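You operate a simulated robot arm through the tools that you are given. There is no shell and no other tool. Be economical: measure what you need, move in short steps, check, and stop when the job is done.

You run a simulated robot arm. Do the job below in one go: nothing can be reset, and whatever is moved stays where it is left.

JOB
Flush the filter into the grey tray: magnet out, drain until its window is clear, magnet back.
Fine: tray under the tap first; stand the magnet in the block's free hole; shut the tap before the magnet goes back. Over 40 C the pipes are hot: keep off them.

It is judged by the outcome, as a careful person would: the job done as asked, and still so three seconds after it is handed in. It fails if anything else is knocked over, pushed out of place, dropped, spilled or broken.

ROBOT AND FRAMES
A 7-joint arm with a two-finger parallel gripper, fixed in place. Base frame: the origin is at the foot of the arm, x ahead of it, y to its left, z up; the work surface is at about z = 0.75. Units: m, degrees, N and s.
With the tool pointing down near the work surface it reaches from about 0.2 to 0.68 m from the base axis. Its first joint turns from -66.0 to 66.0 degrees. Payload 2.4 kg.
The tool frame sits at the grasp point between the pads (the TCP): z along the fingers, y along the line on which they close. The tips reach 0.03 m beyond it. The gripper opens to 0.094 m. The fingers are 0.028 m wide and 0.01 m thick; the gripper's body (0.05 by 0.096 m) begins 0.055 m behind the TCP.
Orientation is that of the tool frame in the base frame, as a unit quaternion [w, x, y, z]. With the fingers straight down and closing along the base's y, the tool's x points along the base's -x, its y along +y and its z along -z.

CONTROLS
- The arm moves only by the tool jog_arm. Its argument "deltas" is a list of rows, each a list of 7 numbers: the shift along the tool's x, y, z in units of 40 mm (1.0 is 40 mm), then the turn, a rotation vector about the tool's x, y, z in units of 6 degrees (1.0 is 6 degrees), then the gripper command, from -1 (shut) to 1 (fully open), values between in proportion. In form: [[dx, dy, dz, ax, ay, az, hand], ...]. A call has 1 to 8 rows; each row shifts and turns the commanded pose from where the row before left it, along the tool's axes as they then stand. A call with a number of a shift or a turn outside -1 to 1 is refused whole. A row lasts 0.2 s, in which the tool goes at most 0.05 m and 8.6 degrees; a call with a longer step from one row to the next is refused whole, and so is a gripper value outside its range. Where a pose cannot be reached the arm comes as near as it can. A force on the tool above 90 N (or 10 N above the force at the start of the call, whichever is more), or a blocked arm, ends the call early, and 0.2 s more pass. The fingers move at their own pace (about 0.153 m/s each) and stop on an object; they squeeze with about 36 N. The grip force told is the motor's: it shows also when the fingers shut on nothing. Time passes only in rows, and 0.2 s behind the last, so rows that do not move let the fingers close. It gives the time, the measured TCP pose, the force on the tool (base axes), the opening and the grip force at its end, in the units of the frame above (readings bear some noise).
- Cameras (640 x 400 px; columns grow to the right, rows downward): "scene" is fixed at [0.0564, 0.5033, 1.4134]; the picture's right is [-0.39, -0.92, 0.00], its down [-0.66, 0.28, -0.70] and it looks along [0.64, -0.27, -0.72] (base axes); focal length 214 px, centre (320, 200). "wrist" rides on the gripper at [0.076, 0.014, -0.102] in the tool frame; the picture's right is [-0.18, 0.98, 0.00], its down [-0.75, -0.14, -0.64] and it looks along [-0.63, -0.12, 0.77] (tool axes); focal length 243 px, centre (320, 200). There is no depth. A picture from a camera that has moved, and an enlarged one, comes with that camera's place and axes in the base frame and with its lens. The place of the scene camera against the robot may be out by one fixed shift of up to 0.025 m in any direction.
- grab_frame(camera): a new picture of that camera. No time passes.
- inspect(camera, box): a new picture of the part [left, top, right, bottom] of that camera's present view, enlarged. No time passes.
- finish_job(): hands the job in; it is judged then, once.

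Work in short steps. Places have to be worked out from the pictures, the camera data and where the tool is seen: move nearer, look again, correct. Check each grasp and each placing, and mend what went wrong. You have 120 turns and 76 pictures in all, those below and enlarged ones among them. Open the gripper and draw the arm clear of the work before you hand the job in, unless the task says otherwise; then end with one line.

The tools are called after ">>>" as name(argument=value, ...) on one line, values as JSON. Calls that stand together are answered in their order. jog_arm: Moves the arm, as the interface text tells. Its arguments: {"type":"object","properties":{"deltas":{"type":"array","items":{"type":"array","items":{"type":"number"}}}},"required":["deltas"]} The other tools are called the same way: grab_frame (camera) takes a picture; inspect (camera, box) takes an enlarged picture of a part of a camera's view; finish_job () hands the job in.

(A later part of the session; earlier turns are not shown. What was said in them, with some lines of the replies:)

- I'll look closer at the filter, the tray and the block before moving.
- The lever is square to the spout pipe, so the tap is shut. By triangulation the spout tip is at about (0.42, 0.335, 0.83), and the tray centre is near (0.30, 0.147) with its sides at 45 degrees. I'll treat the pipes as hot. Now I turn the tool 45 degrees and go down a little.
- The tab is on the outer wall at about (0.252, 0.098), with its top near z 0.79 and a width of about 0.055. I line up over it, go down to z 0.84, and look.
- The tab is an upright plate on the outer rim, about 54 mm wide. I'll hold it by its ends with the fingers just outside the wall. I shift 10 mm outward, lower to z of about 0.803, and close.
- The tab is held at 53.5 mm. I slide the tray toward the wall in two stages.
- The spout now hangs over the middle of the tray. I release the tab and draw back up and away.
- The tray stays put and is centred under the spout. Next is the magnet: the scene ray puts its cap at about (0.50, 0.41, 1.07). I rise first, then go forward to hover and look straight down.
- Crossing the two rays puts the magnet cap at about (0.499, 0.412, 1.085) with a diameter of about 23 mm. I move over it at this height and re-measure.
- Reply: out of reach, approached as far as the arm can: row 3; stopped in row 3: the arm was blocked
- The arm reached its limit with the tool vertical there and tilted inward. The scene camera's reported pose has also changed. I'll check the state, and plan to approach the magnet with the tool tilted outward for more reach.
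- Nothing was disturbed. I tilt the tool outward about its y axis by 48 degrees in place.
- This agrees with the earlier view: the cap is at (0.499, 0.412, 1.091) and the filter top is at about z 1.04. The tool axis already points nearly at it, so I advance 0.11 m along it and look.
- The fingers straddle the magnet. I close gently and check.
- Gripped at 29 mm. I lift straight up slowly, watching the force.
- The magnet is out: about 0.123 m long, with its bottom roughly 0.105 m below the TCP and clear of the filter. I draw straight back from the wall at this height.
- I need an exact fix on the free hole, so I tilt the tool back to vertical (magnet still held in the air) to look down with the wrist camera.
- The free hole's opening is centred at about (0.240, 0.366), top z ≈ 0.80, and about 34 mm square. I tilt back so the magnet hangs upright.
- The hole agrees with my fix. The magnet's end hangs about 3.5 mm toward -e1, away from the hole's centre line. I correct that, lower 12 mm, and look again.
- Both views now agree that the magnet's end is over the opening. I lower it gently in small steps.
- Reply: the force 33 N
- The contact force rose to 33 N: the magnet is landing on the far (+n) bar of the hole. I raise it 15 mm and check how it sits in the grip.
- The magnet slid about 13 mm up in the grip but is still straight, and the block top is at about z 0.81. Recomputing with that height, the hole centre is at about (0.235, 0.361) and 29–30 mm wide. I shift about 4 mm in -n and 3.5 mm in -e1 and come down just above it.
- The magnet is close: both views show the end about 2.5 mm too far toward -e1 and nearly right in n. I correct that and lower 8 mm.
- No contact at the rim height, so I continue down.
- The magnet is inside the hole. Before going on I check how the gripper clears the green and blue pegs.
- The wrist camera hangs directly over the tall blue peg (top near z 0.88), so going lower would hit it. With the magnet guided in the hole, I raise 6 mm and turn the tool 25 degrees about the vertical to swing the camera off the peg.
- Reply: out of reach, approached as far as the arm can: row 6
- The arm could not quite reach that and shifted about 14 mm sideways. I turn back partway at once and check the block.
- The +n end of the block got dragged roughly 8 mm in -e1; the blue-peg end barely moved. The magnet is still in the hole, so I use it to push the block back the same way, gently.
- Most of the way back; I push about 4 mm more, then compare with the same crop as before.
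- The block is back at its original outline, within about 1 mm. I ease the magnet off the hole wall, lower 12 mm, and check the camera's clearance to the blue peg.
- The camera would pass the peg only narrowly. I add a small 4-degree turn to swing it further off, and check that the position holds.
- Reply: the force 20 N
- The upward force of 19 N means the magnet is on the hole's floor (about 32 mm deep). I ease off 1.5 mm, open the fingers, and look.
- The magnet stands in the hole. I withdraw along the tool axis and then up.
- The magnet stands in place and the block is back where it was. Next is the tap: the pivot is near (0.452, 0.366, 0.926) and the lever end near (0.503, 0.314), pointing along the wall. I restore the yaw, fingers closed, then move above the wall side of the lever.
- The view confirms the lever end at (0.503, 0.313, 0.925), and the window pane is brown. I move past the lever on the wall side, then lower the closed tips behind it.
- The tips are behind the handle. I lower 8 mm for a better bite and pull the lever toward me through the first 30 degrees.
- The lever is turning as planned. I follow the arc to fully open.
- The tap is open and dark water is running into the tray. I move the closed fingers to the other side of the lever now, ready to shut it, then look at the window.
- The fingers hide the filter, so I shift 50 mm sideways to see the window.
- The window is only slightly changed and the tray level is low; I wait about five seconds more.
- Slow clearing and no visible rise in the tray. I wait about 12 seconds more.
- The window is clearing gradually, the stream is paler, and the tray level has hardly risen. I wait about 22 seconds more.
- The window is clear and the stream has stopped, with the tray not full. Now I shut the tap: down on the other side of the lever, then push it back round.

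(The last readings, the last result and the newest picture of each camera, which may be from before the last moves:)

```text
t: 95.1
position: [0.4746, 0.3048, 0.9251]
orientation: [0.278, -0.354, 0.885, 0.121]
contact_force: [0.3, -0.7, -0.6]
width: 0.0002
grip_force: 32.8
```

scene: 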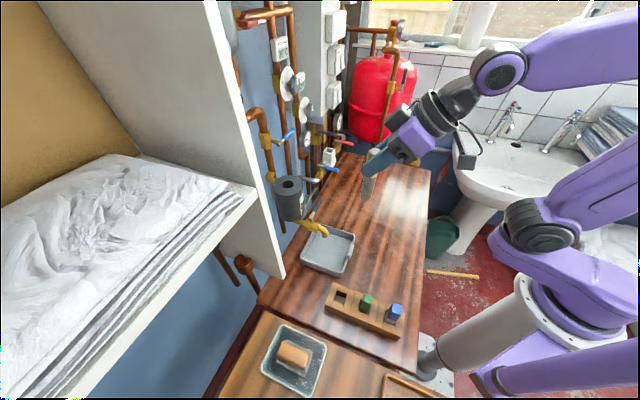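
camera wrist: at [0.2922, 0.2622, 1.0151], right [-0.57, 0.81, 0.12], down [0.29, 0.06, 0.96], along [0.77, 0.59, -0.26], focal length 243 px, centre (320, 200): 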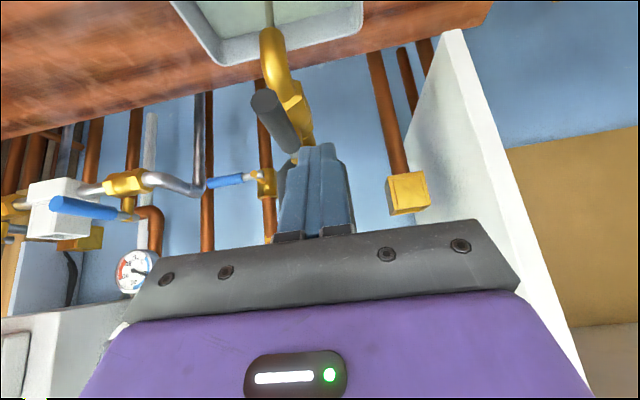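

>>> grab_frame(camera="wrist")

```text
3 pictures are left
camera wrist: at [0.3789, 0.2281, 0.9642], right [-0.57, 0.81, 0.12], down [0.29, 0.06, 0.96], along [0.77, 0.58, -0.26], focal length 243 px, centre (320, 200)
```

wrist: 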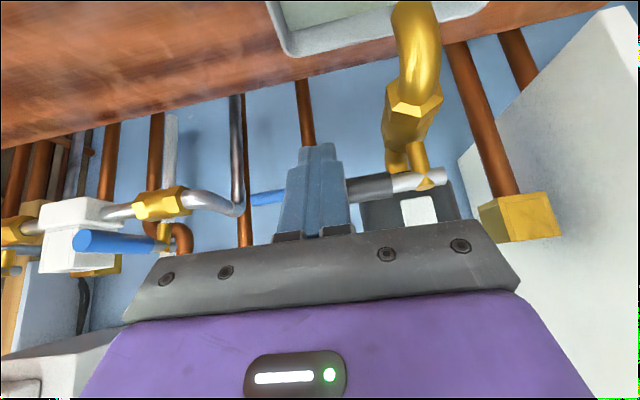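

The lever is nearly back; I push a little further toward its stop and watch the force.

>>> jog_arm(deltas=[[-0.061, 0, 0.0435, 0, 0, 0, -1], [-0.061, 0, 0.0435, 0, 0, 0, -1], [0, 0, 0, 0, 0, 0, -1]])

```text
t: 95.9
position: [0.4773, 0.3062, 0.9227]
orientation: [0.274, -0.355, 0.886, 0.12]
contact_force: [-13.1, -16.2, -7.5]
width: 0.0
grip_force: 33.1
```

A firm 21 N at the stop: the tap is shut. I back off, rise, and return to the magnet along the path I left by.

>>> jog_arm(deltas=[[0.406, -0.006, -0.29, 0, 0, 0, -1], [0.406, -0.006, -0.29, 0, 0, 0, -1], [-0.58, 0.019, -0.813, 0, 0, 0, -1], [-0.58, 0.019, -0.813, 0, 0, 0, -1], [-0.58, 0.019, -0.813, 0, 0, 0, -1]])

>>> jog_arm(deltas=[[0.607, 0.52, -0.377, 0, 0, 0, -0.5], [0.607, 0.52, -0.377, 0, 0, 0, 0], [0.607, 0.52, -0.377, 0, 0, 0, 0.2], [0.607, 0.52, -0.377, 0, 0, 0, 0.2], [0.607, 0.52, -0.377, 0, 0, 0, 0.2], [0.607, 0.52, -0.377, 0, 0, 0, 0.2]])

>>> jog_arm(deltas=[[0, 0, 0, -0.464, 0.014, -0.652, 0.2], [0, 0, 0, -0.464, 0.014, -0.652, 0.2], [0, 0, 0, -0.464, 0.014, -0.652, 0.2], [0, 0, 0, -0.464, 0.014, -0.652, 0.2]])

```text
t: 97.1
position: [0.4562, 0.3018, 1.0536]
orientation: [0.289, -0.231, 0.91, 0.187]
contact_force: [6.3, -10.4, -0.6]
width: 0.0001
grip_force: 32.9
out of reach, approached as far as the arm can: row 4
```

```text
t: 98.5
position: [0.2476, 0.2492, 1.0375]
orientation: [0.28, -0.343, 0.889, 0.119]
contact_force: [-7.5, 2.3, 0.7]
width: 0.0565
grip_force: 0.2
out of reach, approached as far as the arm can: row 4
```

```text
t: 99.5
position: [0.2415, 0.2524, 1.034]
orientation: [0.254, -0.498, 0.812, 0.168]
contact_force: [-0.2, 0.9, 0.5]
width: 0.0563
grip_force: 0.1
```

The arm twisted briefly on the way with some force. I spend one picture to check the tap, tray and magnet before going on.

>>> inspect(camera="scene", box=[255, 160, 415, 330])

```text
2.35 times, centred on (335, 245) of scene
camera zoom: at [0.0564, 0.5034, 1.4134], right [-0.39, -0.92, 0.0], down [-0.66, 0.28, -0.7], along [0.64, -0.27, -0.72], focal length 505 px, centre (285, 94)
```

zoom: 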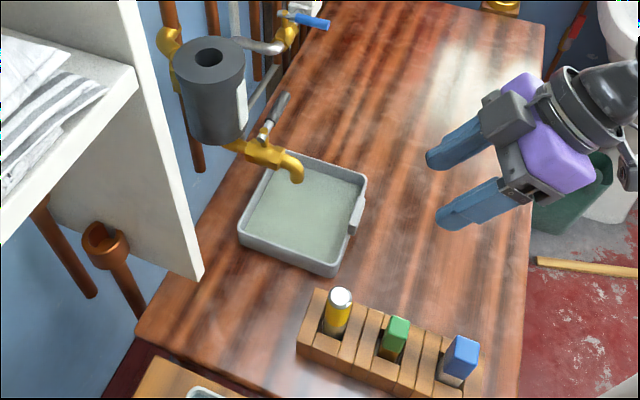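

All is in order: the tap is shut, the tray holds the water, and the magnet stands in the block. I re-approach the magnet along the tool axis, gripping about 15 mm higher than where I released it.

>>> jog_arm(deltas=[[0.163, 0.412, 0.573, 0, 0, 0, 0.2], [0.163, 0.412, 0.573, 0, 0, 0, 0.2], [0.163, 0.412, 0.573, 0, 0, 0, 0.2], [0, 0, 0, 0, 0, 0, 0.2]])

```text
t: 100.5
position: [0.206, 0.2963, 0.9696]
orientation: [0.255, -0.497, 0.812, 0.168]
contact_force: [-0.4, 0.3, 0.0]
width: 0.0565
grip_force: 0.1
```

>>> jog_arm(deltas=[[0, 0, 0.8, 0, 0, 0, 0.2], [0, 0, 0.7, 0, 0, 0, 0.2], [0, 0, 0.6, 0, 0, 0, 0.2], [0, 0, 0.5, 0, 0, 0, 0.2], [0, -0.01, 0.35, 0, 0, 0, 0.2], [0, 0, 0, 0, 0, 0, 0.2]])

```text
t: 101.9
position: [0.2373, 0.3572, 0.8713]
orientation: [0.254, -0.498, 0.812, 0.167]
contact_force: [-0.3, 0.4, 0.8]
width: 0.0563
grip_force: 0.2
```

>>> jog_arm(deltas=[[0, 0.045, 0, 0, 0, 0, 0.2], [0, 0, 0, 0, 0, 0, -0.2], [0, 0, 0, 0, 0, 0, -0.6], [0, 0, 0, 0, 0, 0, -1], [0, 0, 0, 0, 0, 0, -1]])

```text
t: 103.1
position: [0.2346, 0.359, 0.8703]
orientation: [0.254, -0.497, 0.813, 0.168]
contact_force: [1.2, -0.8, 0.7]
width: 0.0291
grip_force: 35.8
```

The magnet is gripped at 29 mm. I lift it straight up, slowly at first.

>>> jog_arm(deltas=[[-0.145, 0.005, -0.204, 0, 0, 0, -1], [-0.29, 0.01, -0.407, 0, 0, 0, -1], [-0.406, 0.014, -0.57, 0, 0, 0, -1], [-0.464, 0.016, -0.651, 0, 0, 0, -1], [-0.464, 0.016, -0.651, 0, 0, 0, -1], [-0.29, 0.01, -0.407, 0, 0, 0, -1], [0, 0, 0, 0, 0, 0, -1]])

```text
t: 104.7
position: [0.234, 0.3586, 1.0137]
orientation: [0.253, -0.498, 0.813, 0.167]
contact_force: [-0.1, 0.0, -1.2]
width: 0.0288
grip_force: 36.4
```

>>> jog_arm(deltas=[[0.605, -0.375, -0.44, 0, 0, 0, -1], [0.605, -0.375, -0.44, 0, 0, 0, -1], [0.605, -0.375, -0.44, 0, 0, 0, -1], [0.605, -0.375, -0.44, 0, 0, 0, -1]])

>>> jog_arm(deltas=[[0, 0, 0, 0.464, -0.014, 0.652, -1], [0, 0, 0, 0.464, -0.014, 0.652, -1], [0, 0, 0, 0.464, -0.014, 0.652, -1], [0, 0, 0, 0.464, -0.014, 0.652, -1], [0, 0, 0, 0, 0, 0, -1]])

```text
t: 105.7
position: [0.239, 0.2358, 1.0148]
orientation: [0.256, -0.495, 0.814, 0.163]
contact_force: [0.0, -0.5, -1.3]
width: 0.029
grip_force: 35.7
out of reach, approached as far as the arm can: row 3, 4
```

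```text
t: 106.9
position: [0.2386, 0.2377, 1.0123]
orientation: [0.278, -0.355, 0.884, 0.123]
contact_force: [-0.5, -0.3, -1.1]
width: 0.0289
grip_force: 35.7
```

>>> jog_arm(deltas=[[-0.728, -0.126, -0.382, 0, 0, 0, -1], [-0.728, -0.126, -0.382, 0, 0, 0, -1], [-0.728, -0.126, -0.382, 0, 0, 0, -1], [-0.728, -0.126, -0.382, 0, 0, 0, -1], [-0.728, -0.126, -0.382, 0, 0, 0, -1], [-0.728, -0.126, -0.382, 0, 0, 0, -1]])

```text
t: 108.3
position: [0.3248, 0.2761, 1.1871]
orientation: [0.277, -0.355, 0.884, 0.123]
contact_force: [0.0, 0.3, -2.0]
width: 0.0287
grip_force: 35.4
```

>>> jog_arm(deltas=[[-0.742, -0.109, 0.527, 0, 0, 0, -1], [-0.742, -0.109, 0.527, 0, 0, 0, -1], [-0.742, -0.109, 0.527, 0, 0, 0, -1], [-0.742, -0.109, 0.527, 0, 0, 0, -1], [-0.742, -0.109, 0.527, 0, 0, 0, -1], [-0.742, -0.109, 0.527, 0, 0, 0, -1], [0, 0, 0, 0, 0, 0, -1]])

```text
t: 109.9
position: [0.4988, 0.4114, 1.188]
orientation: [0.278, -0.355, 0.884, 0.121]
contact_force: [-0.6, -0.1, -1.6]
width: 0.029
grip_force: 36.7
```

>>> jog_arm(deltas=[[0.29, -0.05, 0.407, 0, 0, 0, -1], [0.29, -0.01, 0.407, 0, 0, 0, -1], [0, 0, 0, 0, 0, 0, -1]])

>>> inspect(camera="wrist", box=[220, 0, 420, 130])

```text
t: 110.7
position: [0.4984, 0.4082, 1.1454]
orientation: [0.278, -0.355, 0.884, 0.123]
contact_force: [0.0, 0.1, -1.7]
width: 0.0288
grip_force: 36.1
```

```text
3.08 times, centred on (320, 65) of wrist
camera zoom: at [0.4036, 0.3321, 1.1853], right [-0.57, 0.81, 0.13], down [0.29, 0.05, 0.96], along [0.77, 0.59, -0.26], focal length 746 px, centre (320, 615)
```

zoom: 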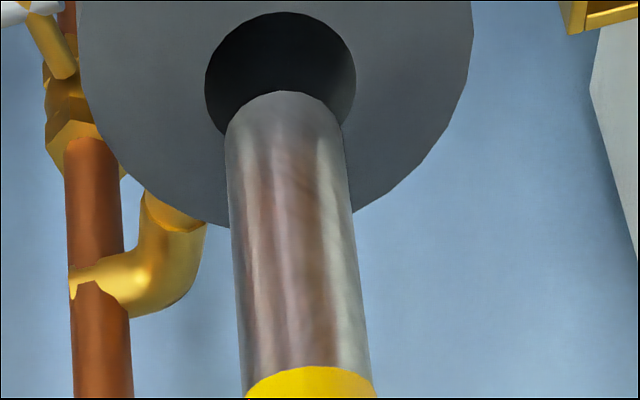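

The magnet's end projects to within 1 mm of the hole's centre, and the clearance is 4–5 mm. I lower it straight in.

>>> jog_arm(deltas=[[0.145, -0.005, 0.203, 0, 0, 0, -1], [0.145, -0.005, 0.203, 0, 0, 0, -1], [0.145, -0.005, 0.203, 0, 0, 0, -1], [0.145, -0.005, 0.203, 0, 0, 0, -1]])

```text
t: 111.7
position: [0.4998, 0.4086, 1.1072]
orientation: [0.279, -0.355, 0.884, 0.122]
contact_force: [-0.7, -0.2, -1.2]
width: 0.029
grip_force: 36.1
```

>>> jog_arm(deltas=[[0.145, -0.005, 0.203, 0, 0, 0, -1], [0.145, -0.005, 0.203, 0, 0, 0, -1], [0.087, -0.003, 0.122, 0, 0, 0, -1]])

```text
t: 112.5
position: [0.5002, 0.4077, 1.0828]
orientation: [0.277, -0.356, 0.884, 0.122]
contact_force: [-4.0, 2.3, 0.6]
width: 0.0289
grip_force: 36.1
```

>>> jog_arm(deltas=[[0, 0.05, 0, 0, 0, 0, -1], [0.044, -0.001, 0.061, 0, 0, 0, -1], [0.044, -0.001, 0.061, 0, 0, 0, -1], [0.044, -0.001, 0.061, 0, 0, 0, -1]])

```text
t: 113.5
position: [0.5004, 0.4079, 1.0744]
orientation: [0.28, -0.354, 0.884, 0.122]
contact_force: [-0.8, -2.4, 6.9]
width: 0.0288
grip_force: 36.4
```

A light upward force at the expected seat height. I press about 1.5 mm more to make sure it's home.

>>> jog_arm(deltas=[[0.022, -0.001, 0.03, 0, 0, 0, -1], [0.015, 0, 0.02, 0, 0, 0, -1]])

```text
t: 114.1
position: [0.4993, 0.4114, 1.0734]
orientation: [0.282, -0.355, 0.883, 0.125]
contact_force: [-5.8, -3.4, 27.0]
width: 0.0288
grip_force: 35.9
```

27 N of support: it's seated. I ease off, open, and withdraw along the tool axis.

>>> jog_arm(deltas=[[-0.022, 0, -0.03, 0, 0, 0, -1], [0, 0, 0, 0, 0, 0, -0.1], [0, 0, 0, 0, 0, 0, 0.4], [0, 0, 0, 0, 0, 0, 0.4], [0, 0, -0.5, 0, 0, 0, 0.4], [0, 0, -0.8, 0, 0, 0, 0.4], [0, 0, -0.9, 0, 0, 0, 0.4], [0, 0, -0.9, 0, 0, 0, 0.4]])

>>> jog_arm(deltas=[[0.5, 0, -0.7, 0, 0, 0, 0.4], [0.74, 0.1, -0.527, 0, 0, 0, 0.4], [0.74, 0.1, -0.527, 0, 0, 0, 0.4], [0.74, 0.1, -0.527, 0, 0, 0, 0.4]])

>>> inspect(camera="scene", box=[250, 140, 420, 330])

```text
t: 115.9
position: [0.4469, 0.3582, 1.1728]
orientation: [0.277, -0.355, 0.884, 0.123]
contact_force: [0.0, -0.2, -0.4]
width: 0.0655
grip_force: 0.1
```

```text
t: 116.9
position: [0.3401, 0.2666, 1.1818]
orientation: [0.278, -0.356, 0.884, 0.123]
contact_force: [-0.4, 0.3, -0.1]
width: 0.0658
grip_force: 0.1
```

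```text
2.11 times, centred on (335, 235) of scene
camera zoom: at [0.0564, 0.5033, 1.4134], right [-0.39, -0.92, 0.0], down [-0.66, 0.28, -0.7], along [0.64, -0.27, -0.72], focal length 452 px, centre (288, 126)
```

zoom: 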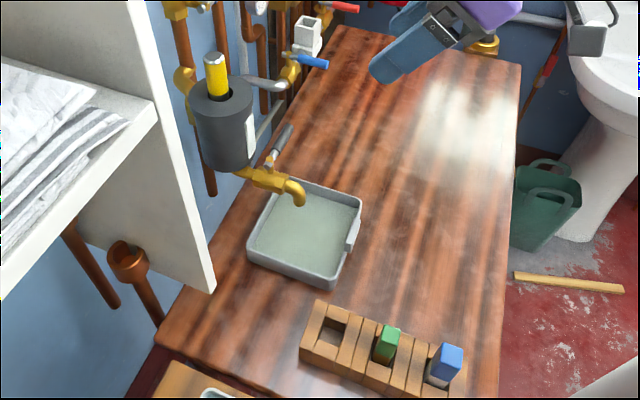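

The last picture shows the magnet back at its original height, the tap shut, the water held in the tray, and the block in its place. The arm is clear and the gripper is open, so I hand in.

>>> finish_job()

```text
The job is handed in.
```

The filter is flushed into the grey tray: its window is clear, the tap is shut, and the magnet is seated again. Along the way I nudged the wooden block about 8 mm and pushed it back to within about 1 mm of where it stood.
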